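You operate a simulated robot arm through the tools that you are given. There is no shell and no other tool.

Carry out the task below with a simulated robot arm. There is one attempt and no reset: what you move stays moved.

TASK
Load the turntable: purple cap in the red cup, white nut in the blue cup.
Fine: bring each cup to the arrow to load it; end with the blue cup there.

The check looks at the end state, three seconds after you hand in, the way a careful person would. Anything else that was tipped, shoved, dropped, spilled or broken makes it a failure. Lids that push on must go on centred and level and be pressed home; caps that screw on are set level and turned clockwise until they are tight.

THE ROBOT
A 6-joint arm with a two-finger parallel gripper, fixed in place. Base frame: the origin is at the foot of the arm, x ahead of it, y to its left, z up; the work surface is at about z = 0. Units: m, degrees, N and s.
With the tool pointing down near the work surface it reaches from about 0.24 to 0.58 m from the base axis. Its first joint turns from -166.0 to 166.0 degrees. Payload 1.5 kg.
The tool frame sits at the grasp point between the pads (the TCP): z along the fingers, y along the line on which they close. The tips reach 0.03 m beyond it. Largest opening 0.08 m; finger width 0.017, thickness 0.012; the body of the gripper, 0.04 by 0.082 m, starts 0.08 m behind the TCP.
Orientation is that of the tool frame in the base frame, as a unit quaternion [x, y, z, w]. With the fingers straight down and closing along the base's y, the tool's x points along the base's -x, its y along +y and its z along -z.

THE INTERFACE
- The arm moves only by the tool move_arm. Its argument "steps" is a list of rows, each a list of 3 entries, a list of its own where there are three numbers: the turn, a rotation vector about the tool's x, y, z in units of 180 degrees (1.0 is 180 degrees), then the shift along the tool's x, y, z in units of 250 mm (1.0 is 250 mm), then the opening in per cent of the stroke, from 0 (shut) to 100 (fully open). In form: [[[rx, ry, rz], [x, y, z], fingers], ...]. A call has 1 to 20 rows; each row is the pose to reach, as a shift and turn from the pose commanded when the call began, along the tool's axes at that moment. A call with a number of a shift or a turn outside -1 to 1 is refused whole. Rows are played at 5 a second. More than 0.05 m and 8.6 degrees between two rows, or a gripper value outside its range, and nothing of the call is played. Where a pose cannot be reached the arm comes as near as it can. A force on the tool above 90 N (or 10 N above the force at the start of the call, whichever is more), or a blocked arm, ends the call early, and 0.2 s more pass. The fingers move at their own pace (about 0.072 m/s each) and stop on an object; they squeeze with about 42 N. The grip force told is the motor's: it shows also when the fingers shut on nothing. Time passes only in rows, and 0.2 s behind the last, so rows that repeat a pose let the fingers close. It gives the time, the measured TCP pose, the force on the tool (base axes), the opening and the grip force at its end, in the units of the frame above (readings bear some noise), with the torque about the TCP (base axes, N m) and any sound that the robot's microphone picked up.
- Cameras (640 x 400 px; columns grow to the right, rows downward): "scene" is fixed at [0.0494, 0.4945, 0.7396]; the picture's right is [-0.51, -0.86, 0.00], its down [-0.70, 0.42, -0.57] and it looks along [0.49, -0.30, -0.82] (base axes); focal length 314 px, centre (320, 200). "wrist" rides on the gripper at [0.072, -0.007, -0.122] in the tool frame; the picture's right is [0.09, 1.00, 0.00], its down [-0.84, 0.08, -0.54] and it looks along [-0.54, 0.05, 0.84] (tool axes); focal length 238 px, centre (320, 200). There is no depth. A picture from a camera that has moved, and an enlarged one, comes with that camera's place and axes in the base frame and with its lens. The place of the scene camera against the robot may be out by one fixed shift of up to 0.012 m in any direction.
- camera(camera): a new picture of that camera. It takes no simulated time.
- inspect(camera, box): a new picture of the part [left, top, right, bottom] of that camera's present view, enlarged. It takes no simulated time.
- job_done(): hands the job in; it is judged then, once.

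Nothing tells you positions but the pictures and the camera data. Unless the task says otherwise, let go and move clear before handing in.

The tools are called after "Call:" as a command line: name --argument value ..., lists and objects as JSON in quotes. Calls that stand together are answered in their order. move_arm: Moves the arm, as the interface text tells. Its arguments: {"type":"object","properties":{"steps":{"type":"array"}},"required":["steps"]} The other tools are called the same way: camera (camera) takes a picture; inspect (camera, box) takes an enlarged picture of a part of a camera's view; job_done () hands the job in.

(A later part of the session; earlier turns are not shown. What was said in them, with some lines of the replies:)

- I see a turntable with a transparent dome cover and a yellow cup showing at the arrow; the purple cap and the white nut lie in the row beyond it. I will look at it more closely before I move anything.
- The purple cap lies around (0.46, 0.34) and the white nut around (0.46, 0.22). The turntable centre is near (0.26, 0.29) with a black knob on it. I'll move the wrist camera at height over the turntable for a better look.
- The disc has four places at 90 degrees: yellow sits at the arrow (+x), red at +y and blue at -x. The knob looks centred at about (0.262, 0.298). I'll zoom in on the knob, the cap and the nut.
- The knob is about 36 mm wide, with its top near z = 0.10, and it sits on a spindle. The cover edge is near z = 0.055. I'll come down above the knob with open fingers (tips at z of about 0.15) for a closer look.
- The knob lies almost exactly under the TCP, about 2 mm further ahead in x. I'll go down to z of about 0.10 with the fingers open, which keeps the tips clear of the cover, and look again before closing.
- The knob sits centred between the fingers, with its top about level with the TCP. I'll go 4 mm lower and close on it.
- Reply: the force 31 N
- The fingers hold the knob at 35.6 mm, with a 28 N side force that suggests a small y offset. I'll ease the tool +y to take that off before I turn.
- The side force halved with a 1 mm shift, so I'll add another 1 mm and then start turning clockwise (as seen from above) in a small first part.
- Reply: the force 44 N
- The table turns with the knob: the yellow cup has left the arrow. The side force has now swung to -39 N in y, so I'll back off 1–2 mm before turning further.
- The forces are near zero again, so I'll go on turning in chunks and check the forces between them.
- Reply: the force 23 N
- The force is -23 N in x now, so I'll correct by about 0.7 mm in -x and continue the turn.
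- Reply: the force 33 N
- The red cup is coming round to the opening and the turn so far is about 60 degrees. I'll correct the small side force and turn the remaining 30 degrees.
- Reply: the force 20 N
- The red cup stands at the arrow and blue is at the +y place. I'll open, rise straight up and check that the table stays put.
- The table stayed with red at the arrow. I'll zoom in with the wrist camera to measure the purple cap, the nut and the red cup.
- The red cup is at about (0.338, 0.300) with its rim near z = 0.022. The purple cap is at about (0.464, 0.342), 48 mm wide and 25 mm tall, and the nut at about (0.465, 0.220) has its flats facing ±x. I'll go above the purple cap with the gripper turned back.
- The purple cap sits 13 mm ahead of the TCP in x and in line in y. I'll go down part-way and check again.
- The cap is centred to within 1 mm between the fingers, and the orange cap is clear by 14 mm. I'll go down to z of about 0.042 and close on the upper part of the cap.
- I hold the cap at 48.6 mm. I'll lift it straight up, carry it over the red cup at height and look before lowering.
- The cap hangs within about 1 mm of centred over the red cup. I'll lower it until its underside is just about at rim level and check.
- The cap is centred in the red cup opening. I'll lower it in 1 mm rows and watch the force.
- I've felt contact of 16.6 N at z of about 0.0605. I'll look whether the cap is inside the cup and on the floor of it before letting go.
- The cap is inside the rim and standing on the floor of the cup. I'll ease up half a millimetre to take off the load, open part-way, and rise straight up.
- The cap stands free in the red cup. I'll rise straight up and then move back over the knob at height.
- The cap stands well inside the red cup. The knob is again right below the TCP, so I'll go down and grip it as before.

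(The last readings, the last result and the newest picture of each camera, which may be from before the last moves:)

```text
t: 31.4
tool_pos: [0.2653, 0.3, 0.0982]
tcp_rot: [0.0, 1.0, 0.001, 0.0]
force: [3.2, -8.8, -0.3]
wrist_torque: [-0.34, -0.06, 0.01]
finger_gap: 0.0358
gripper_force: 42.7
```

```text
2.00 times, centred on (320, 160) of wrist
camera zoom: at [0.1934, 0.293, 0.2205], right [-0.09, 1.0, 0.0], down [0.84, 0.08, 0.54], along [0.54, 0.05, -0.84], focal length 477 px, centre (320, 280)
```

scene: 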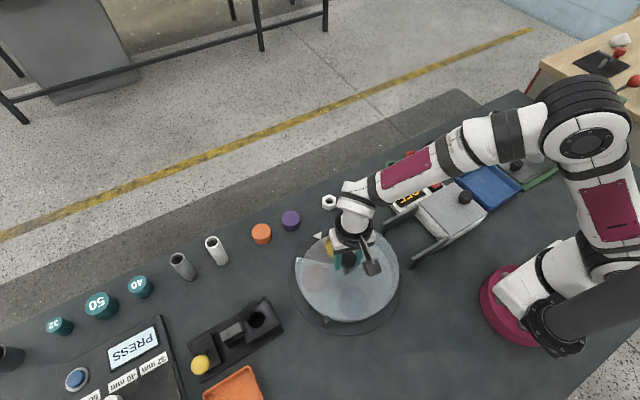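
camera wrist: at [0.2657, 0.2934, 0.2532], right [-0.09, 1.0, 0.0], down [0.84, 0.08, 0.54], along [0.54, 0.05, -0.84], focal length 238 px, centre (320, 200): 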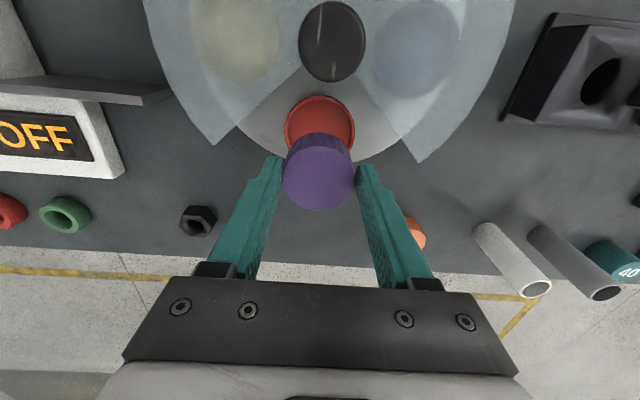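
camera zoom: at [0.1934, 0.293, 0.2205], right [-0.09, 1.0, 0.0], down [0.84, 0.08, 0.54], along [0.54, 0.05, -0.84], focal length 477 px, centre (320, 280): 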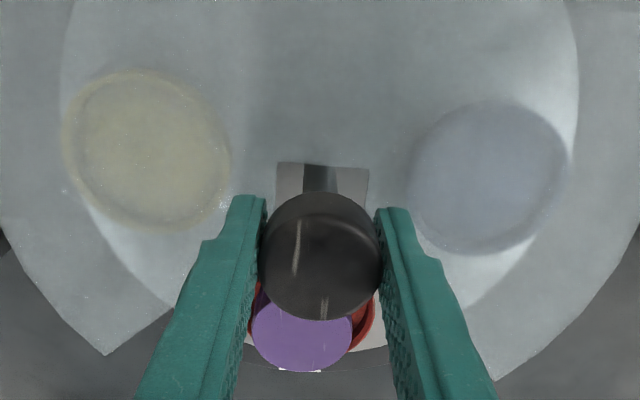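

The side force is small this time. I'll turn clockwise about 18 degrees, gently, and then check that the purple cap will pass under the cover.

Call:
move_arm --steps '[[[0, 0, 0.02], [0, 0, 0], 0], [[0, 0, 0.04], [0, 0, 0], 0], [[0, 0, 0.06], [0, 0, 0], 0], [[0, 0, 0.08], [0, 0, 0], 0], [[0, 0, 0.1], [0, 0, 0], 0], [[0, 0, 0.1], [0, 0, 0], 0]]'

Call:
camera --camera "wrist"

Call:
inspect --camera "scene" --box '[290, 200, 410, 290]'

```text
t: 32.8
tool_pos: [0.2658, 0.2995, 0.0996]
tcp_rot: [0.157, 0.988, 0.001, 0.0]
force: [26.9, 0.6, -25.0]
wrist_torque: [-0.34, 0.36, -0.02]
finger_gap: 0.0358
gripper_force: 42.7
```

```text
taken
camera wrist: at [0.1947, 0.3153, 0.2205], right [0.22, 0.98, 0.0], down [0.82, -0.19, 0.54], along [0.53, -0.12, -0.84], focal length 238 px, centre (320, 200)
```

wrist: 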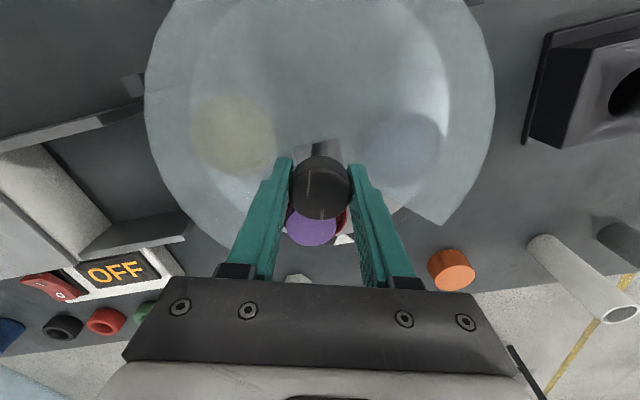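

```text
4.44 times, centred on (350, 245) of scene
camera zoom: at [0.0494, 0.4945, 0.7396], right [-0.51, -0.86, 0.0], down [-0.7, 0.42, -0.57], along [0.49, -0.3, -0.82], focal length 1397 px, centre (187, 0)
```

zoom: 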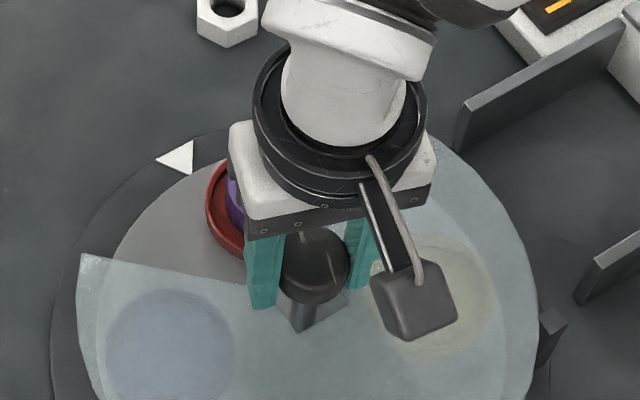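

The cover edge works out at about z = 0.06 and the cap top at about 0.042, so the cap passes beneath. I'll correct the small side force and keep turning gently.

Call:
move_arm --steps '[[[0, 0, 0], [-0.003, 0.001, 0.002], 0], [[0, 0, 0.025], [-0.003, 0.001, 0.002], 0], [[0, 0, 0.05], [-0.003, 0.001, 0.002], 0], [[0, 0, 0.075], [-0.003, 0.001, 0.002], 0], [[0, 0, 0.1], [-0.003, 0.001, 0.002], 0], [[0, 0, 0.1], [-0.003, 0.001, 0.002], 0]]'

Call:
camera --camera "wrist"

```text
t: 34.2
tool_pos: [0.2658, 0.2998, 0.0992]
tcp_rot: [0.309, 0.951, 0.002, 0.0]
force: [20.3, 8.3, -22.7]
wrist_torque: [-0.65, -0.19, -0.03]
finger_gap: 0.0359
gripper_force: 42.7
```

```text
taken
camera wrist: at [0.2031, 0.3362, 0.2207], right [0.51, 0.86, 0.0], down [0.72, -0.43, 0.54], along [0.47, -0.28, -0.84], focal length 238 px, centre (320, 200)
```

wrist: 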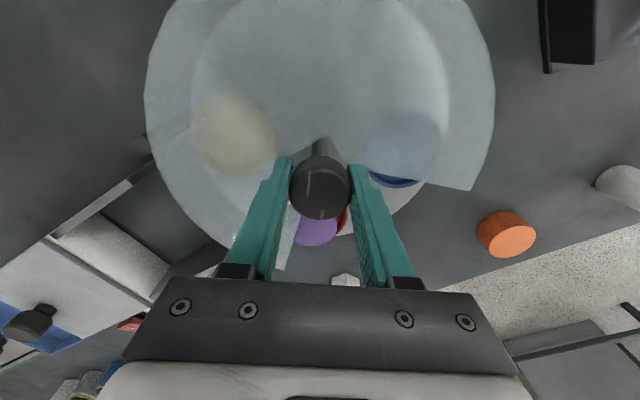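

The turn stands at 36 degrees and the cap is moving with the cup. I'll continue.

Call:
move_arm --steps '[[[0, 0, 0], [-0.0015, 0.002, 0.002], 0], [[0, 0, 0.025], [-0.0015, 0.002, 0.002], 0], [[0, 0, 0.05], [-0.0015, 0.002, 0.002], 0], [[0, 0, 0.075], [-0.0015, 0.002, 0.002], 0], [[0, 0, 0.1], [-0.0015, 0.002, 0.002], 0], [[0, 0, 0.125], [-0.0015, 0.002, 0.002], 0], [[0, 0, 0.15], [-0.0015, 0.002, 0.002], 0], [[0, 0, 0.15], [-0.0015, 0.002, 0.002], 0]]'

Call:
camera --camera "wrist"

```text
t: 36.0
tool_pos: [0.2655, 0.3009, 0.0979]
tcp_rot: [0.524, 0.852, 0.0, -0.001]
force: [-22.6, -30.9, 31.5]
wrist_torque: [0.18, -0.03, 0.0]
finger_gap: 0.0355
gripper_force: 42.9
```

```text
taken
camera wrist: at [0.2268, 0.3606, 0.2197], right [0.85, 0.53, 0.0], down [0.45, -0.71, 0.54], along [0.29, -0.46, -0.84], focal length 238 px, centre (320, 200)
```

wrist: 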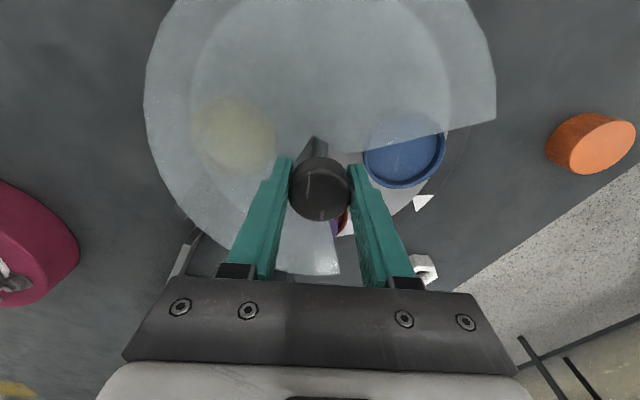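

The blue cup is nearly at the arrow at 63 degrees. I'll take off the side force and turn the last 27 degrees.

Call:
move_arm --steps '[[[0, 0, 0], [-0.002, -0.004, -0.003], 0], [[0, 0, 0.025], [-0.002, -0.004, -0.003], 0], [[0, 0, 0.05], [-0.002, -0.004, -0.003], 0], [[0, 0, 0.075], [-0.002, -0.004, -0.003], 0], [[0, 0, 0.1], [-0.002, -0.004, -0.003], 0], [[0, 0, 0.125], [-0.002, -0.004, -0.003], 0], [[0, 0, 0.15], [-0.002, -0.004, -0.003], 0], [[0, 0, 0.15], [-0.002, -0.004, -0.003], 0]]'

Call:
camera --camera "wrist"

Call:
inspect --camera "scene" --box '[290, 200, 410, 330]'

```text
t: 37.8
tool_pos: [0.2651, 0.2991, 0.1]
tcp_rot: [0.708, 0.707, 0.001, -0.001]
force: [-30.0, 19.5, -26.3]
wrist_torque: [0.08, -0.56, -0.01]
finger_gap: 0.0359
gripper_force: 42.3
```

```text
taken
camera wrist: at [0.2584, 0.3705, 0.2205], right [1.0, 0.09, 0.0], down [0.08, -0.84, 0.54], along [0.05, -0.54, -0.84], focal length 238 px, centre (320, 200)
```

wrist: 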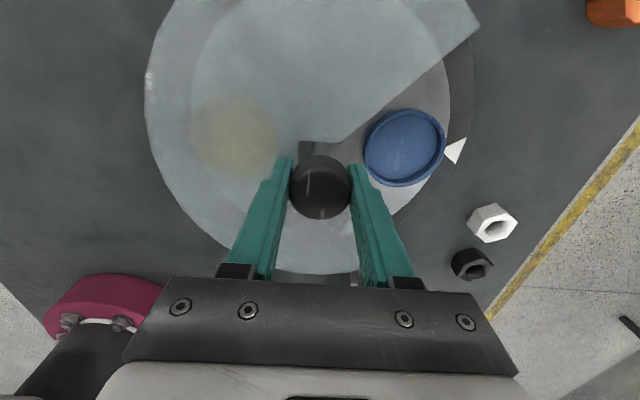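

```text
3.08 times, centred on (350, 265) of scene
camera zoom: at [0.0494, 0.4945, 0.7396], right [-0.51, -0.86, 0.0], down [-0.7, 0.42, -0.57], along [0.49, -0.3, -0.82], focal length 967 px, centre (228, 0)
```

zoom: 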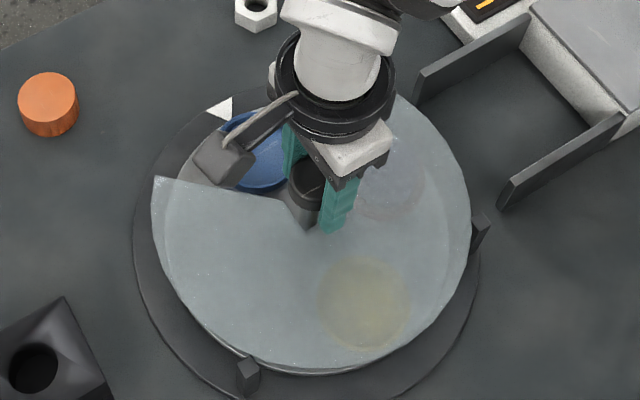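

The blue cup is at the opening, but it may lag the arrow slightly. I'll measure before letting go.

Call:
inspect --camera "wrist" --box '[340, 80, 480, 220]'

Call:
inspect --camera "scene" --box '[300, 220, 370, 280]'

```text
2.86 times, centred on (410, 150) of wrist
camera zoom: at [0.2584, 0.3705, 0.2205], right [1.0, 0.09, 0.0], down [0.08, -0.84, 0.54], along [0.05, -0.54, -0.84], focal length 681 px, centre (63, 343)
```

zoom: 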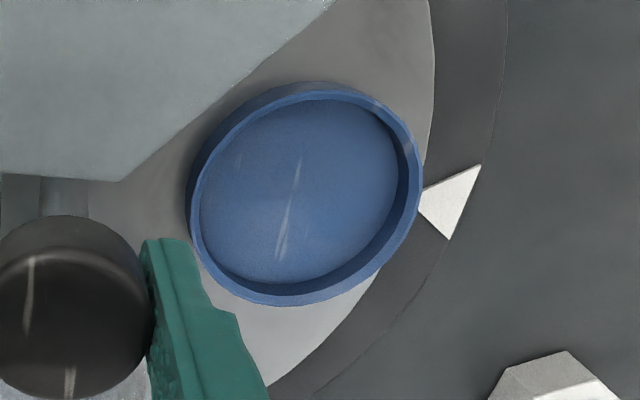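

```text
6.67 times, centred on (335, 250) of scene
camera zoom: at [0.0494, 0.4945, 0.7396], right [-0.51, -0.86, 0.0], down [-0.7, 0.42, -0.57], along [0.49, -0.3, -0.82], focal length 2096 px, centre (220, -133)
```

zoom: 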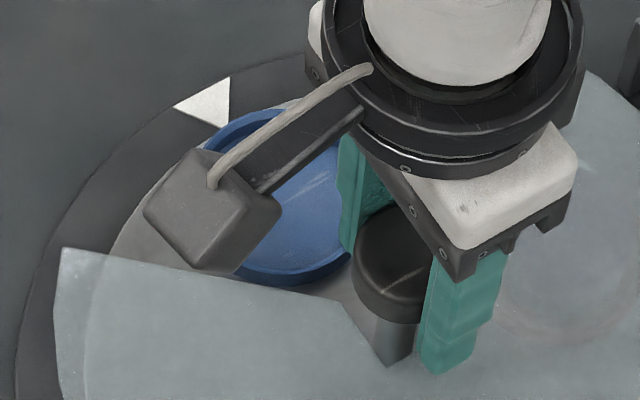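

The blue cup lags the arrow by about 2 degrees. I'll relieve the side force and add a 2.5 degree turn.

Call:
move_arm --steps '[[[0, 0, 0], [0.0024, -0.0036, 0.003], 0], [[0, 0, 0], [0.0024, -0.0036, 0.003], 0], [[0, 0, 0.007], [0.0024, -0.0036, 0.003], 0], [[0, 0, 0.014], [0.0024, -0.0036, 0.003], 0], [[0, 0, 0.014], [0.0024, -0.0036, 0.003], 0]]'

Call:
inspect --camera "wrist" --box '[340, 80, 480, 220]'

```text
t: 39.0
tool_pos: [0.2642, 0.2993, 0.0984]
tcp_rot: [0.722, 0.692, 0.001, -0.001]
force: [-20.9, -22.9, 29.4]
wrist_torque: [0.08, 0.37, 0.06]
finger_gap: 0.0359
gripper_force: 42.8
```

```text
2.86 times, centred on (410, 150) of wrist
camera zoom: at [0.2612, 0.3709, 0.2202], right [1.0, 0.05, 0.0], down [0.04, -0.84, 0.54], along [0.03, -0.54, -0.84], focal length 681 px, centre (63, 343)
```

zoom: 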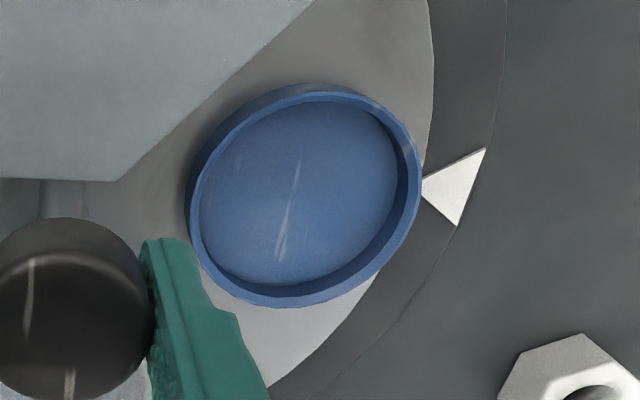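

The blue cup is now in line with the arrow. I'll relieve the side force, open, rise and check.

Call:
move_arm --steps '[[[0, 0, 0], [-0.003, -0.0024, -0.0035], 0], [[0, 0, 0], [-0.003, -0.0024, -0.0035], 0], [[0, 0, 0], [-0.003, -0.0024, -0.0035], 60], [[0, 0, 0], [-0.003, -0.0024, -0.0035], 100], [[0, 0, 0], [-0.003, -0.0024, -0.0035], 100], [[0, 0, 0], [-0.003, -0.0024, -0.0035], 100], [[0, 0, 0], [-0.003, -0.0024, -0.12], 100], [[0, 0, 0], [-0.003, -0.0024, -0.3], 100], [[0, 0, 0], [-0.003, -0.0024, -0.48], 100], [[0, 0, 0], [-0.003, -0.0024, -0.64], 100], [[0, 0, 0], [-0.003, -0.0024, -0.64], 100]]'

Call:
camera --camera "wrist"

Call:
inspect --camera "wrist" --box '[220, 10, 420, 200]'

Call:
inspect --camera "scene" --box '[280, 190, 420, 330]'

Call:
inspect --camera "wrist" --box '[390, 120, 470, 210]'

```text
t: 41.4
tool_pos: [0.2644, 0.2987, 0.2588]
tcp_rot: [0.723, 0.691, 0.001, -0.001]
force: [0.6, -0.4, -0.8]
wrist_torque: [0.04, -0.01, 0.01]
finger_gap: 0.08
gripper_force: 0.1
```

```text
taken
camera wrist: at [0.2602, 0.3705, 0.3802], right [1.0, 0.05, 0.0], down [0.04, -0.84, 0.54], along [0.03, -0.54, -0.84], focal length 238 px, centre (320, 200)
```

wrist: 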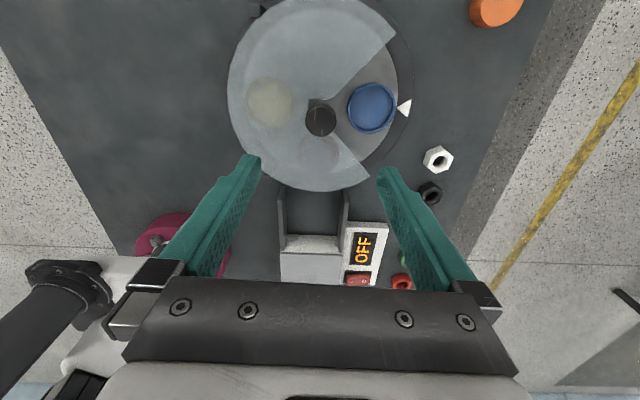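

```text
2.11 times, centred on (320, 105) of wrist
camera zoom: at [0.2602, 0.3705, 0.3802], right [1.0, 0.05, 0.0], down [0.04, -0.84, 0.54], along [0.03, -0.54, -0.84], focal length 502 px, centre (320, 400)
```

zoom: 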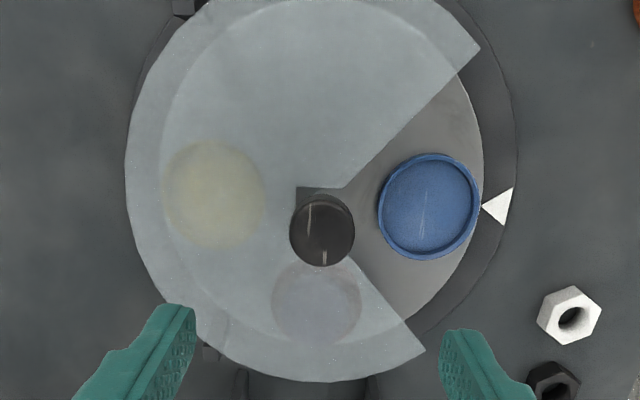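

```text
2.86 times, centred on (350, 260) of scene
camera zoom: at [0.0494, 0.4945, 0.7396], right [-0.51, -0.86, 0.0], down [-0.7, 0.42, -0.57], along [0.49, -0.3, -0.82], focal length 898 px, centre (234, 29)
```

zoom: 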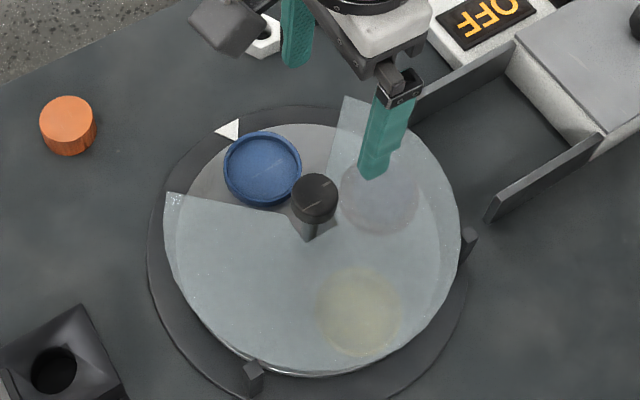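

```text
4.44 times, centred on (430, 165) of wrist
camera zoom: at [0.2602, 0.3705, 0.3802], right [1.0, 0.05, 0.0], down [0.04, -0.84, 0.54], along [0.03, -0.54, -0.84], focal length 1059 px, centre (-169, 356)
```

zoom: 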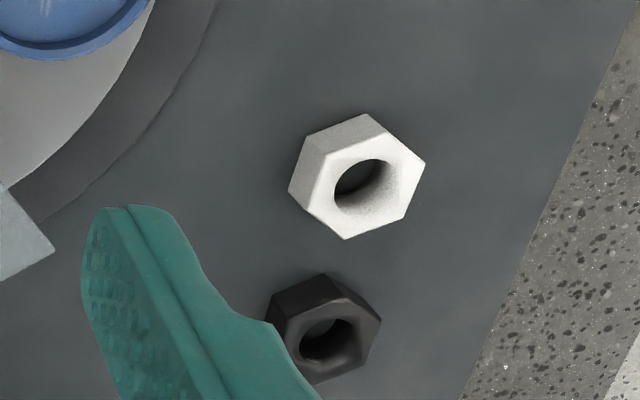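

The blue cup is aligned with the arrow to within about a degree, and the covered red cup still holds the cap. Next I'll go above the white nut at about (0.466, 0.221), keeping this gripper angle because its flats face ±x.

Call:
move_arm --steps '[[[0, 0, 0], [-0.045, 0.136, 0.039], 100], [[0, 0, 0], [-0.091, 0.273, 0.078], 100], [[0, 0, 0], [-0.137, 0.41, 0.118], 100], [[0, 0, 0], [-0.182, 0.546, 0.157], 100], [[0, 0, 0], [-0.228, 0.683, 0.196], 100], [[0, 0, 0], [-0.273, 0.819, 0.235], 100], [[0, 0, 0], [-0.273, 0.819, 0.235], 85], [[0, 0, 0], [-0.273, 0.819, 0.235], 85]]'

Call:
camera --camera "wrist"

Call:
inspect --camera "wrist" --box '[250, 80, 390, 200]'

```text
t: 43.2
tool_pos: [0.4659, 0.2224, 0.2011]
tcp_rot: [0.723, 0.691, 0.001, -0.002]
force: [0.3, 0.7, -0.7]
wrist_torque: [-0.03, -0.02, -0.01]
finger_gap: 0.068
gripper_force: 0.0
```

```text
taken
camera wrist: at [0.4623, 0.293, 0.3224], right [1.0, 0.05, 0.0], down [0.04, -0.84, 0.54], along [0.03, -0.54, -0.84], focal length 238 px, centre (320, 200)
```

wrist: 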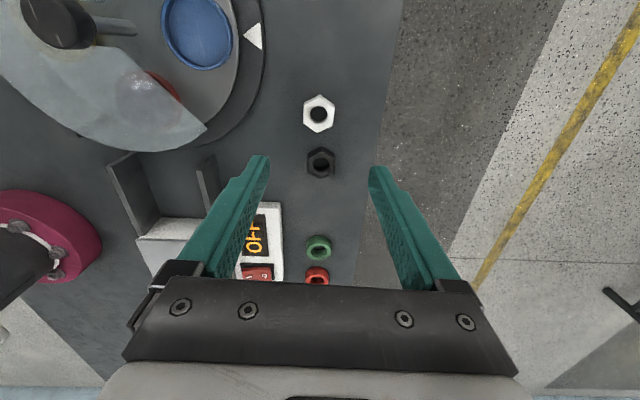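

```text
3.33 times, centred on (320, 140) of wrist
camera zoom: at [0.4623, 0.293, 0.3224], right [1.0, 0.05, 0.0], down [0.04, -0.84, 0.54], along [0.03, -0.54, -0.84], focal length 794 px, centre (320, 400)
```

zoom: 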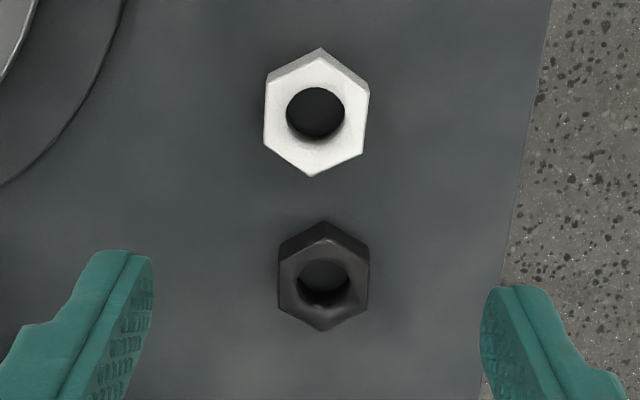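

The nut is square to the fingers within about a degree, and 2 mm off in tool y. I'll shift, go down part-way and re-check.

Call:
move_arm --steps '[[[0, 0, 0], [0, -0.009, 0.13], 85], [[0, 0, 0], [0, -0.009, 0.27], 85], [[0, 0, 0], [0, -0.009, 0.4], 85], [[0, 0, 0], [0, -0.009, 0.4], 85]]'

Call:
inspect --camera "wrist" --box '[230, 80, 410, 215]'

Call:
inspect --camera "scene" --box '[270, 150, 400, 260]'

```text
t: 44.2
tool_pos: [0.4626, 0.2221, 0.102]
tcp_rot: [0.723, 0.691, 0.002, -0.001]
force: [-0.7, 0.3, 0.6]
wrist_torque: [0.01, 0.01, -0.02]
finger_gap: 0.0684
gripper_force: 0.0
```

```text
2.96 times, centred on (320, 148) of wrist
camera zoom: at [0.4588, 0.2932, 0.2227], right [1.0, 0.05, 0.0], down [0.04, -0.84, 0.54], along [0.03, -0.54, -0.84], focal length 706 px, centre (320, 356)
```

zoom: 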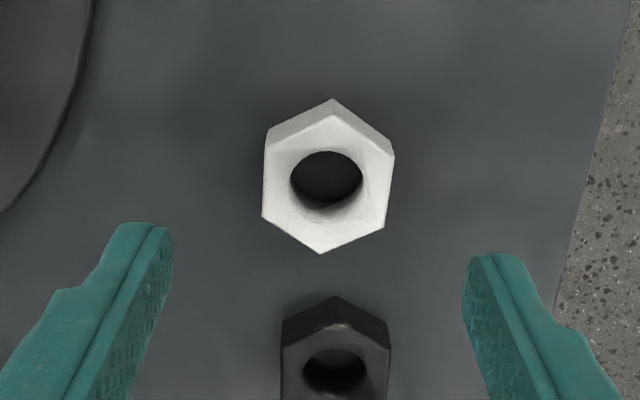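

```text
3.64 times, centred on (335, 205) of scene
camera zoom: at [0.0494, 0.4945, 0.7396], right [-0.51, -0.86, 0.0], down [-0.7, 0.42, -0.57], along [0.49, -0.3, -0.82], focal length 1143 px, centre (266, 182)
```

zoom: 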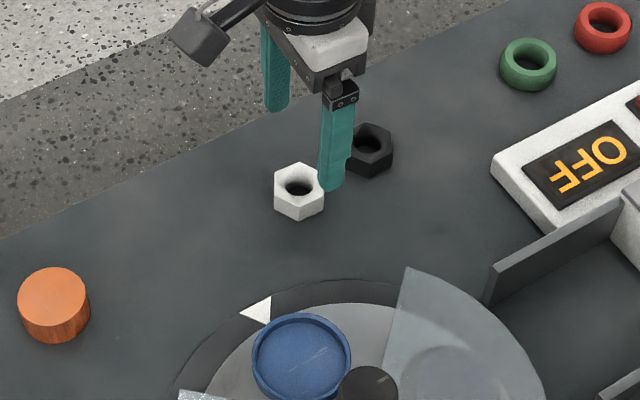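

The nut is 19 mm tall and 38 mm across its flats, and it sits 1.3 mm off centre, which I'll correct. Then I'll go down to z of about 0.038 and close on its upper half.

Call:
move_arm --steps '[[[0, 0, 0], [0, 0.005, 0.08], 85], [[0, 0, 0], [0, 0.005, 0.16], 85], [[0, 0, 0], [0, 0.005, 0.22], 85], [[0, 0, 0], [0, 0.005, 0.246], 85], [[0, 0, 0], [0, 0.005, 0.246], 85], [[0, 0, 0], [0, 0.005, 0.246], 60], [[0, 0, 0], [0, 0.005, 0.246], 40], [[0, 0, 0], [0, 0.005, 0.246], 20], [[0, 0, 0], [0, 0.005, 0.246], 10], [[0, 0, 0], [0, 0.005, 0.246], 10]]'

Call:
inspect --camera "wrist" --box '[230, 90, 410, 240]'

Call:
inspect --camera "scene" --box '[300, 170, 370, 230]'

```text
t: 46.4
tool_pos: [0.4639, 0.2223, 0.0384]
tcp_rot: [0.723, 0.691, 0.001, -0.001]
force: [-0.2, 0.7, 0.6]
wrist_torque: [0.01, 0.02, -0.02]
finger_gap: 0.0366
gripper_force: 41.2
```

```text
2.67 times, centred on (320, 165) of wrist
camera zoom: at [0.4599, 0.2942, 0.1613], right [1.0, 0.05, 0.0], down [0.04, -0.84, 0.54], along [0.03, -0.54, -0.84], focal length 636 px, centre (320, 293)
```

zoom: 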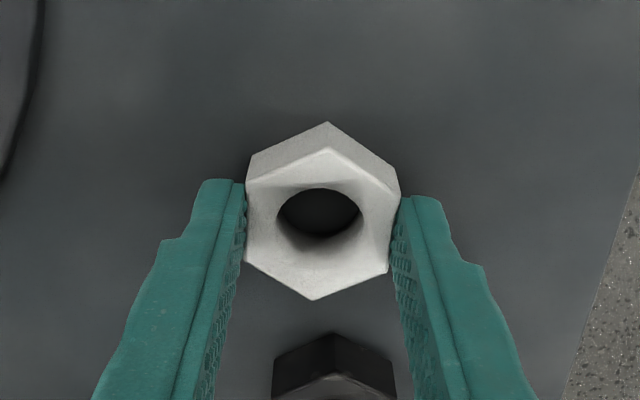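

```text
6.67 times, centred on (335, 200) of scene
camera zoom: at [0.0494, 0.4945, 0.7396], right [-0.51, -0.86, 0.0], down [-0.7, 0.42, -0.57], along [0.49, -0.3, -0.82], focal length 2096 px, centre (220, 200)
```

zoom: 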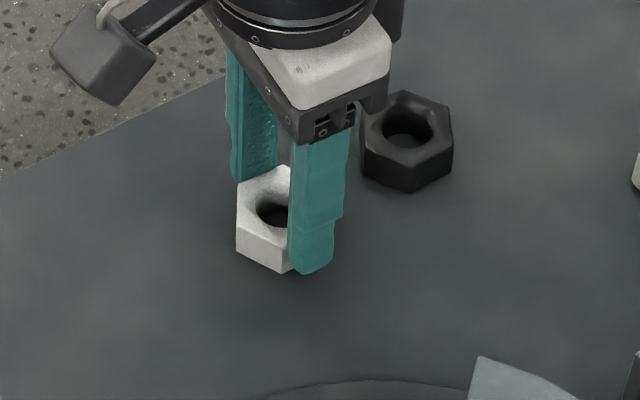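

I hold the nut by its flats at 36.6 mm. I'll lift it and carry it at height over the blue cup at about (0.337, 0.300), then look.

Call:
move_arm --steps '[[[0, 0, 0], [0, 0, -0.08], 10], [[0, 0, 0], [0, 0, -0.2], 10], [[0, 0, 0], [0, 0, -0.36], 10], [[0, 0, 0], [0.058, -0.104, -0.38], 10], [[0, 0, 0], [0.115, -0.208, -0.38], 10], [[0, 0, 0], [0.173, -0.311, -0.38], 10], [[0, 0, 0], [0.23, -0.415, -0.38], 10], [[0, 0, 0], [0.288, -0.519, -0.38], 10], [[0, 0, 0], [0.288, -0.519, -0.38], 10], [[0, 0, 0], [0.288, -0.519, -0.38], 10]]'

Call:
camera --camera "wrist"

Call:
inspect --camera "wrist" --box '[220, 70, 420, 220]'

Call:
inspect --camera "scene" --box '[270, 180, 400, 290]'

```text
t: 48.6
tool_pos: [0.3386, 0.299, 0.1321]
tcp_rot: [0.723, 0.69, 0.002, -0.001]
force: [0.2, 0.8, -0.2]
wrist_torque: [-0.03, 0.01, 0.01]
finger_gap: 0.0368
gripper_force: 41.9
```

```text
taken
camera wrist: at [0.3351, 0.3704, 0.2538], right [1.0, 0.05, 0.0], down [0.04, -0.84, 0.54], along [0.03, -0.54, -0.84], focal length 238 px, centre (320, 200)
```

wrist: 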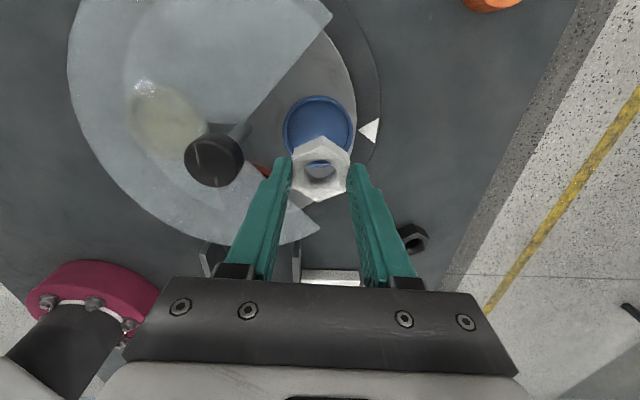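

```text
2.67 times, centred on (320, 145) of wrist
camera zoom: at [0.3351, 0.3704, 0.2538], right [1.0, 0.05, 0.0], down [0.04, -0.84, 0.54], along [0.03, -0.54, -0.84], focal length 636 px, centre (320, 347)
```

zoom: 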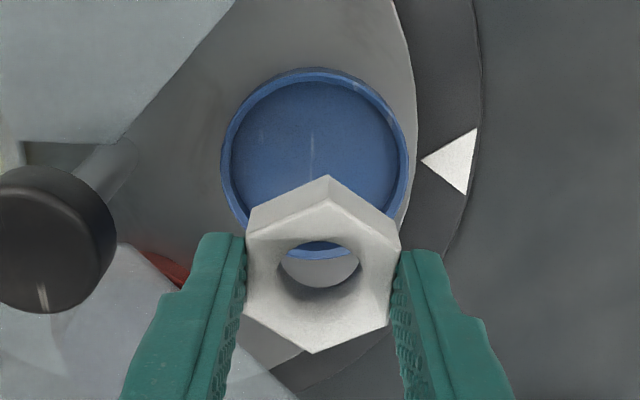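

```text
3.64 times, centred on (335, 235) of scene
camera zoom: at [0.0494, 0.4945, 0.7396], right [-0.51, -0.86, 0.0], down [-0.7, 0.42, -0.57], along [0.49, -0.3, -0.82], focal length 1143 px, centre (266, 73)
```

zoom: 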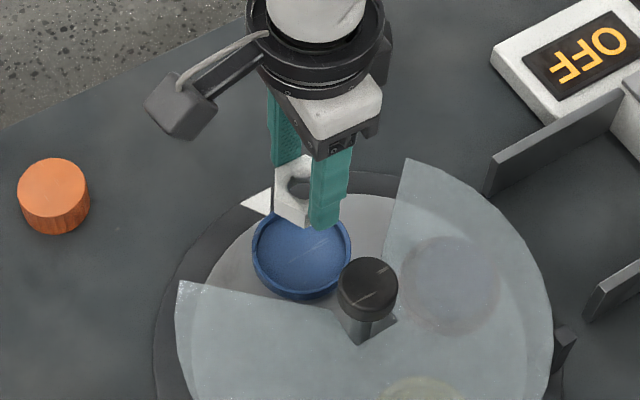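

The cup centre is about 2.4 mm off from the nut in each direction, so I'll correct that while lowering to just above the rim.

Call:
move_arm --steps '[[[0, 0, 0], [0.0096, -0.0088, 0.06], 10], [[0, 0, 0], [0.0096, -0.0088, 0.13], 10], [[0, 0, 0], [0.0096, -0.0088, 0.2], 10], [[0, 0, 0], [0.0096, -0.0088, 0.25], 10], [[0, 0, 0], [0.0096, -0.0088, 0.272], 10], [[0, 0, 0], [0.0096, -0.0088, 0.272], 10]]'

Call:
inspect --camera "wrist" --box '[220, 70, 420, 220]'

Call:
inspect --camera "scene" --box '[300, 210, 370, 270]'

```text
t: 50.0
tool_pos: [0.3366, 0.3022, 0.0641]
tcp_rot: [0.723, 0.691, 0.002, -0.001]
force: [0.7, -0.4, -0.6]
wrist_torque: [0.03, -0.01, -0.01]
finger_gap: 0.0365
gripper_force: 41.3
```

```text
2.67 times, centred on (320, 145) of wrist
camera zoom: at [0.3326, 0.3738, 0.1857], right [1.0, 0.05, 0.0], down [0.04, -0.84, 0.54], along [0.03, -0.54, -0.84], focal length 636 px, centre (320, 347)
```

zoom: 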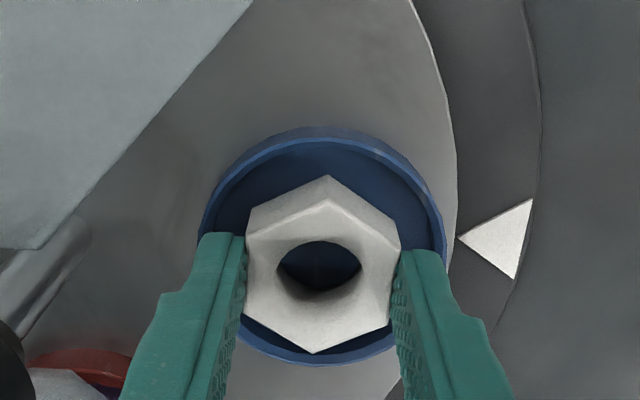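

```text
6.67 times, centred on (335, 240) of scene
camera zoom: at [0.0494, 0.4945, 0.7396], right [-0.51, -0.86, 0.0], down [-0.7, 0.42, -0.57], along [0.49, -0.3, -0.82], focal length 2096 px, centre (220, -67)
```

zoom: 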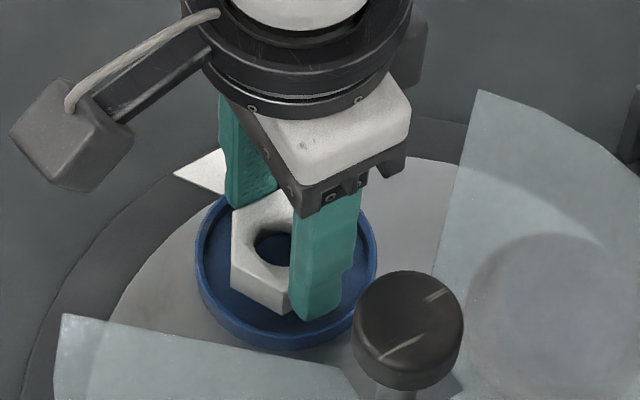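

The nut is centred over the blue cup. I'll lower it in 1 mm rows.

Call:
move_arm --steps '[[[0, 0, 0], [0, 0, 0.004], 10], [[0, 0, 0], [0, 0, 0.008], 10], [[0, 0, 0], [0, 0, 0.012], 10], [[0, 0, 0], [0, 0, 0.016], 10], [[0, 0, 0], [0, 0, 0.02], 10], [[0, 0, 0], [0, 0, 0.02], 10]]'

Call:
inspect --camera "wrist" --box '[220, 70, 420, 220]'

Call:
inspect --camera "scene" --box '[300, 210, 370, 270]'

```text
t: 51.4
tool_pos: [0.3355, 0.3022, 0.0611]
tcp_rot: [0.723, 0.691, 0.001, -0.002]
force: [1.2, 0.4, -0.4]
wrist_torque: [0.01, 0.02, -0.02]
finger_gap: 0.0368
gripper_force: 42.2
```

```text
2.67 times, centred on (320, 145) of wrist
camera zoom: at [0.3323, 0.3734, 0.182], right [1.0, 0.05, 0.0], down [0.04, -0.84, 0.54], along [0.03, -0.54, -0.84], focal length 636 px, centre (320, 347)
```

zoom: 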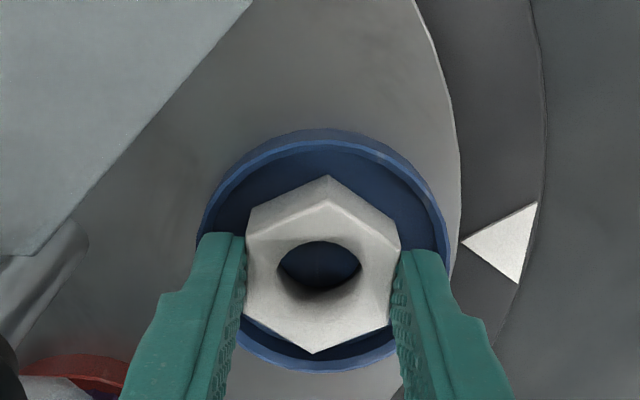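

```text
6.67 times, centred on (335, 240) of scene
camera zoom: at [0.0494, 0.4945, 0.7396], right [-0.51, -0.86, 0.0], down [-0.7, 0.42, -0.57], along [0.49, -0.3, -0.82], focal length 2096 px, centre (220, -67)
```

zoom: 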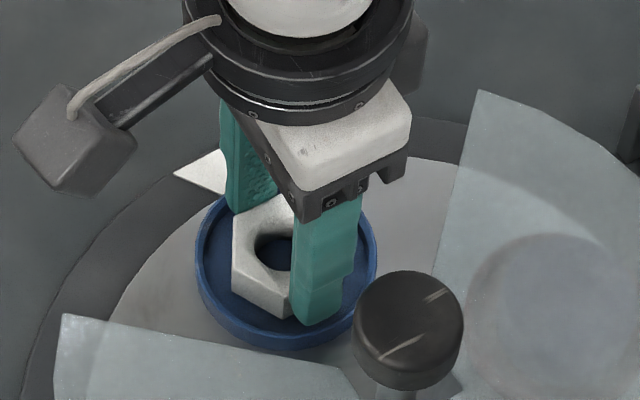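

There is no contact yet. I'll lower 2 mm more in small rows.

Call:
move_arm --steps '[[[0, 0, 0], [0, 0, 0.003], 10], [[0, 0, 0], [0, 0, 0.006], 10], [[0, 0, 0], [0, 0, 0.008], 10], [[0, 0, 0], [0, 0, 0.008], 10]]'

```text
t: 52.4
tool_pos: [0.3365, 0.3014, 0.0594]
tcp_rot: [0.723, 0.691, 0.002, -0.001]
force: [0.9, 0.7, -0.8]
wrist_torque: [0.01, -0.01, -0.02]
finger_gap: 0.0366
gripper_force: 42.1
```

Call:
move_arm --steps '[[[0, 0, 0], [0, 0, 0.002], 10], [[0, 0, 0], [0, 0, 0.004], 10], [[0, 0, 0], [0, 0, 0.004], 10]]'

```text
t: 53.2
tool_pos: [0.3358, 0.3025, 0.0576]
tcp_rot: [0.722, 0.692, 0.001, 0.0]
force: [-0.4, 0.3, 15.0]
wrist_torque: [-0.03, 0.16, 0.05]
finger_gap: 0.0367
gripper_force: 41.8
```

I've felt contact of 15 N near the centre, so the nut is on the cup floor. I'll ease off slightly, open part-way and check.

Call:
move_arm --steps '[[[0, 0, 0], [0, 0, -0.002], 10], [[0, 0, 0], [0, 0, -0.002], 10], [[0, 0, 0], [0, 0, -0.002], 55], [[0, 0, 0], [0, 0, -0.002], 68], [[0, 0, 0], [0, 0, -0.002], 68], [[0, 0, 0], [0, 0, -0.002], 68]]'

Call:
inspect --camera "wrist" --box '[220, 70, 420, 220]'

```text
t: 54.6
tool_pos: [0.3365, 0.3026, 0.0583]
tcp_rot: [0.723, 0.691, 0.003, 0.0]
force: [14.1, 3.0, 10.8]
wrist_torque: [0.19, -0.08, -0.23]
finger_gap: 0.0413
gripper_force: 0.1
```

```text
2.67 times, centred on (320, 145) of wrist
camera zoom: at [0.3323, 0.374, 0.18], right [1.0, 0.05, 0.0], down [0.04, -0.84, 0.54], along [0.03, -0.54, -0.84], focal length 636 px, centre (320, 347)
```

zoom: 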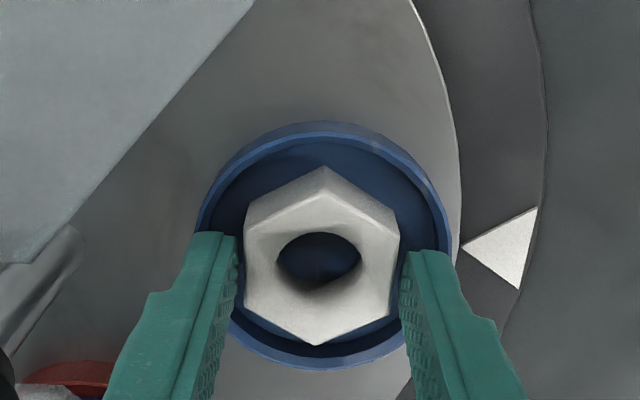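

The fingers stopped at 41 mm, so the tips are just inside the cup rim and touch it, while the nut (36.7 mm) is free. I'll close slightly to come off the wall and then rise straight up slowly.

Call:
move_arm --steps '[[[0, 0, 0], [0, 0, 0], 49.5], [[0, 0, 0], [0, 0, 0], 49.5], [[0, 0, 0], [0, 0, 0], 49.5]]'

Call:
inspect --camera "wrist" --box '[240, 90, 400, 210]'

Call:
inspect --camera "scene" --box '[300, 210, 370, 270]'

```text
t: 55.4
tool_pos: [0.3369, 0.3025, 0.0584]
tcp_rot: [0.723, 0.691, 0.001, -0.001]
force: [0.7, -1.3, 16.8]
wrist_torque: [0.1, 0.46, 0.01]
finger_gap: 0.039
gripper_force: 0.1
```

```text
3.33 times, centred on (320, 150) of wrist
camera zoom: at [0.3319, 0.3738, 0.1793], right [1.0, 0.05, 0.0], down [0.04, -0.84, 0.54], along [0.03, -0.54, -0.84], focal length 794 px, centre (320, 367)
```

zoom: 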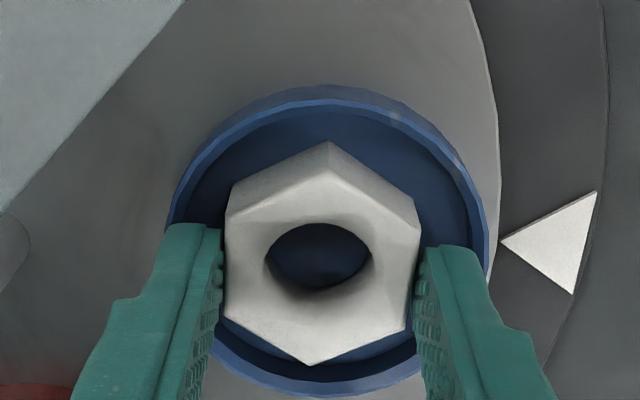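

```text
6.67 times, centred on (335, 240) of scene
camera zoom: at [0.0494, 0.4945, 0.7396], right [-0.51, -0.86, 0.0], down [-0.7, 0.42, -0.57], along [0.49, -0.3, -0.82], focal length 2096 px, centre (220, -67)
```

zoom: 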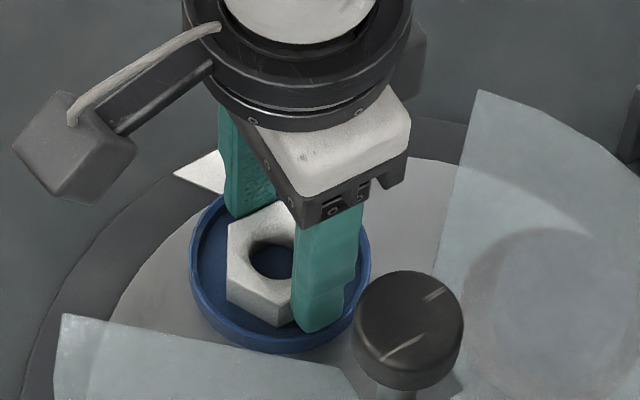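

The nut stands free in the blue cup, with one fingertip just touching the rim. I'll rise a few millimetres slowly and look.

Call:
move_arm --steps '[[[0, 0, 0], [0, 0, -0.004], 49.5], [[0, 0, 0], [0, 0, -0.008], 49.5], [[0, 0, 0], [0, 0, -0.014], 49.5], [[0, 0, 0], [0, 0, -0.022], 49.5], [[0, 0, 0], [0, 0, -0.022], 49.5]]'

Call:
inspect --camera "wrist" --box '[240, 90, 400, 210]'

Call:
inspect --camera "scene" --box '[300, 210, 370, 270]'

```text
t: 56.6
tool_pos: [0.3359, 0.3015, 0.0638]
tcp_rot: [0.723, 0.691, 0.001, -0.001]
force: [0.5, -0.5, -0.4]
wrist_torque: [0.02, -0.03, 0.0]
finger_gap: 0.0396
gripper_force: 0.1
```

```text
3.33 times, centred on (320, 150) of wrist
camera zoom: at [0.3324, 0.3735, 0.1847], right [1.0, 0.05, 0.0], down [0.04, -0.84, 0.54], along [0.03, -0.54, -0.84], focal length 794 px, centre (320, 367)
```

zoom: 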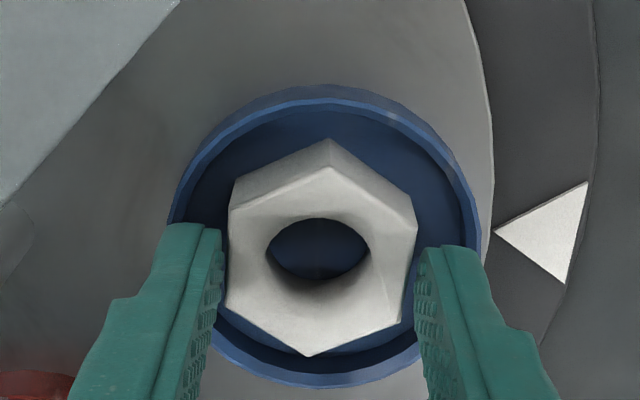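

```text
6.67 times, centred on (335, 240) of scene
camera zoom: at [0.0494, 0.4945, 0.7396], right [-0.51, -0.86, 0.0], down [-0.7, 0.42, -0.57], along [0.49, -0.3, -0.82], focal length 2096 px, centre (220, -67)
```

zoom: 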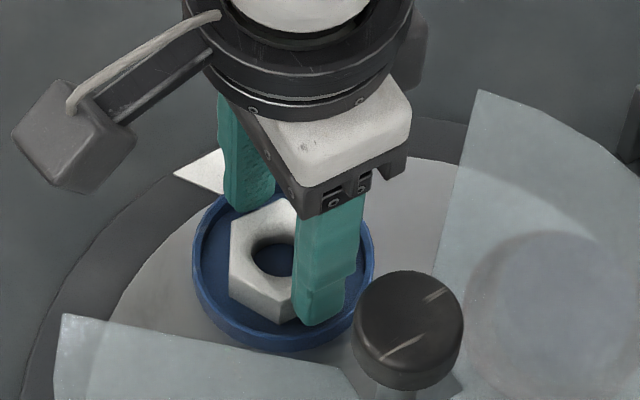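

The force is zero and the nut stays in the cup. I'll rise clear and inspect the turntable.

Call:
move_arm --steps '[[[0, 0, 0], [0, 0, -0.012], 49.5], [[0, 0, 0], [0, 0, -0.03], 49.5], [[0, 0, 0], [0, 0, -0.07], 60], [[0, 0, 0], [0, 0, -0.15], 80], [[0, 0, 0], [0, 0, -0.25], 80], [[0, 0, 0], [0, 0, -0.4], 80], [[0, 0, 0], [0, 0, -0.55], 80], [[0, 0, 0], [0, 0, -0.7], 80], [[0, 0, 0], [0, 0, -0.7], 80]]'

Call:
camera --camera "wrist"

Call:
inspect --camera "wrist" --box '[200, 60, 420, 220]'

Call:
inspect --camera "scene" --box '[290, 200, 410, 310]'

```text
t: 58.6
tool_pos: [0.3348, 0.3031, 0.2388]
tcp_rot: [0.722, 0.692, 0.002, -0.001]
force: [-0.1, -0.2, -1.0]
wrist_torque: [-0.02, -0.02, -0.03]
finger_gap: 0.0639
gripper_force: 0.1
```

```text
taken
camera wrist: at [0.332, 0.3745, 0.3606], right [1.0, 0.05, 0.0], down [0.04, -0.84, 0.54], along [0.03, -0.54, -0.84], focal length 238 px, centre (320, 200)
```

wrist: 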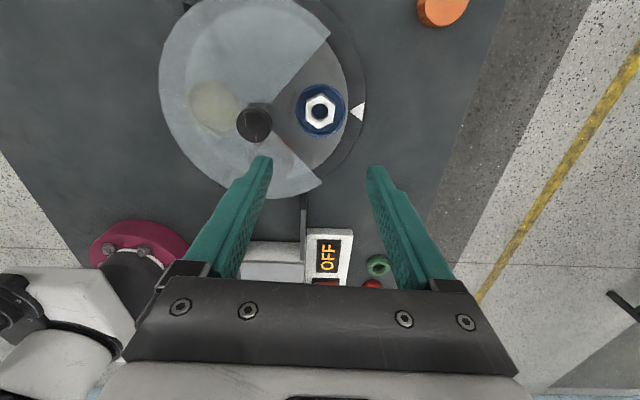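

```text
2.50 times, centred on (310, 140) of wrist
camera zoom: at [0.332, 0.3745, 0.3606], right [1.0, 0.05, 0.0], down [0.04, -0.84, 0.54], along [0.03, -0.54, -0.84], focal length 596 px, centre (345, 350)
```

zoom: 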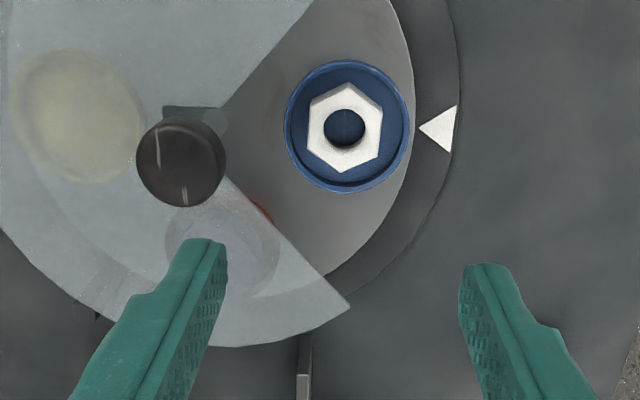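

```text
3.64 times, centred on (350, 255) of scene
camera zoom: at [0.0494, 0.4945, 0.7396], right [-0.51, -0.86, 0.0], down [-0.7, 0.42, -0.57], along [0.49, -0.3, -0.82], focal length 1143 px, centre (211, 0)
```

zoom: 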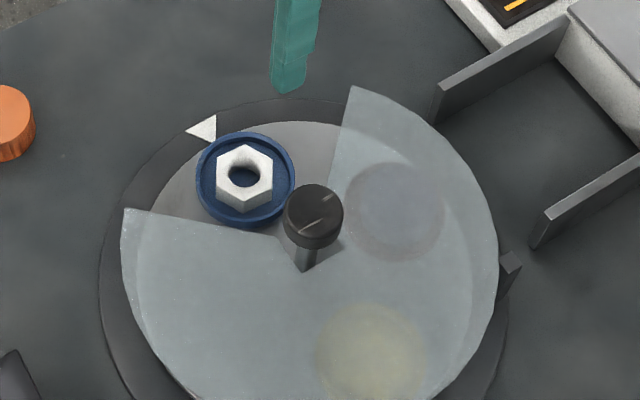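

The white nut lies flat in the blue cup, and the blue cup is at the arrow to within about 1 degree. I'll check the red cup through the cover and move the arm well clear.

Call:
move_arm --steps '[[[0, 0, 0], [-0.1, 0, -0.1], 80], [[0, 0, 0], [-0.25, 0, -0.2], 80], [[0, 0, 0], [-0.4, 0, -0.3], 80], [[0, 0, 0], [-0.55, 0, -0.4], 80], [[0, 0, 0], [-0.7, 0, -0.45], 80], [[0, 0, 0], [-0.8, 0, -0.45], 80], [[0, 0, 0], [-0.8, 0, -0.45], 80]]'

Call:
camera --camera "scene"

Call:
inspect --camera "scene" --box '[280, 200, 420, 330]'

Call:
inspect --camera "scene" --box '[345, 225, 405, 280]'

Call:
camera --camera "wrist"

```text
t: 60.2
tool_pos: [0.3287, 0.0994, 0.3508]
tcp_rot: [0.722, 0.691, 0.001, -0.001]
force: [0.3, -0.1, -0.6]
wrist_torque: [0.0, -0.02, 0.01]
finger_gap: 0.064
gripper_force: 0.0
```

```text
taken
```

scene: 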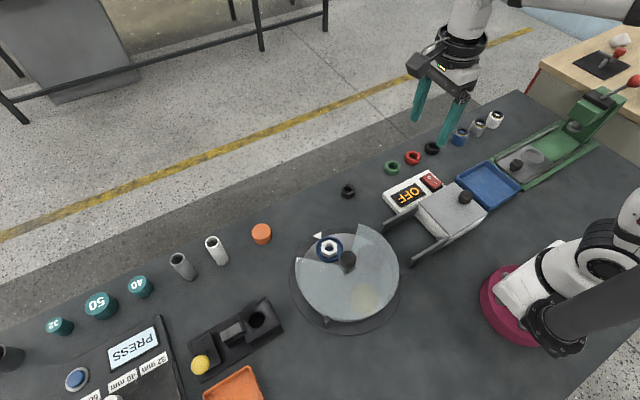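

```text
3.08 times, centred on (350, 265) of scene
camera zoom: at [0.0494, 0.4945, 0.7396], right [-0.51, -0.86, 0.0], down [-0.7, 0.42, -0.57], along [0.49, -0.3, -0.82], focal length 967 px, centre (228, 0)
```

zoom: 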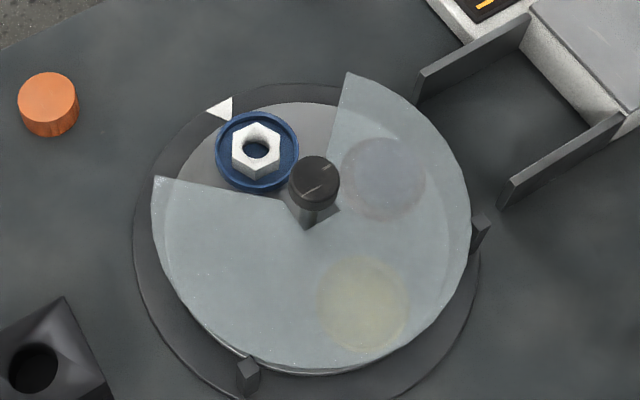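

```text
7.27 times, centred on (375, 252) of scene
camera zoom: at [0.0494, 0.4945, 0.7396], right [-0.51, -0.86, 0.0], down [-0.7, 0.42, -0.57], along [0.49, -0.3, -0.82], focal length 2286 px, centre (-80, -182)
```

zoom: 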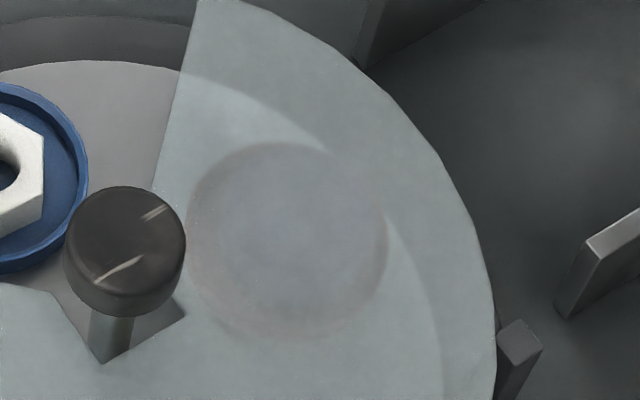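

```text
taken
camera wrist: at [0.3243, 0.1711, 0.4727], right [1.0, 0.05, 0.0], down [0.04, -0.84, 0.54], along [0.03, -0.54, -0.84], focal length 238 px, centre (320, 200)
```

wrist: 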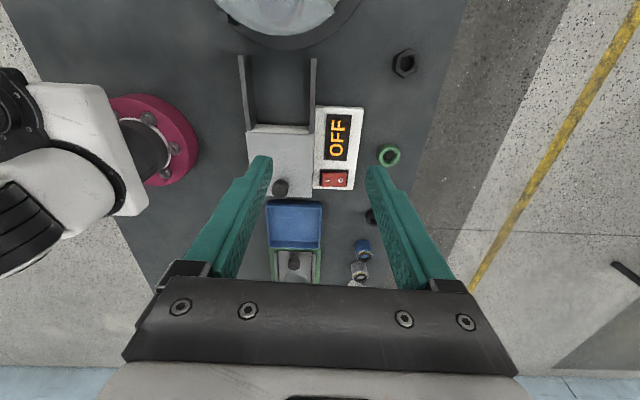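

The purple cap shows through the cover inside the red cup, and the white nut lies flat in the blue cup at the arrow. Nothing else has moved, and the arm is clear with the fingers open, so I'll hand in.

Call:
job_done

```text
The job is handed in.
```

I loaded the turntable and handed the job in: the purple cap is in the red cup and the white nut is in the blue cup. The blue cup stands at the arrow, within about 1 degree by my measurement. I don't have the check's result.

- **Purple cap:** I set it on the floor of the red cup at the arrow. After the second turn it showed through the cover as still sitting inside the cup.
- **White nut:** It lies flat in the blue cup. When I opened the fingers, their tips touched the inside of the cup rim. That moved the table by about a degree before it mostly settled back.
- **Everything else:** The final scene picture showed nothing else moved, and the arm was clear with the fingers open.
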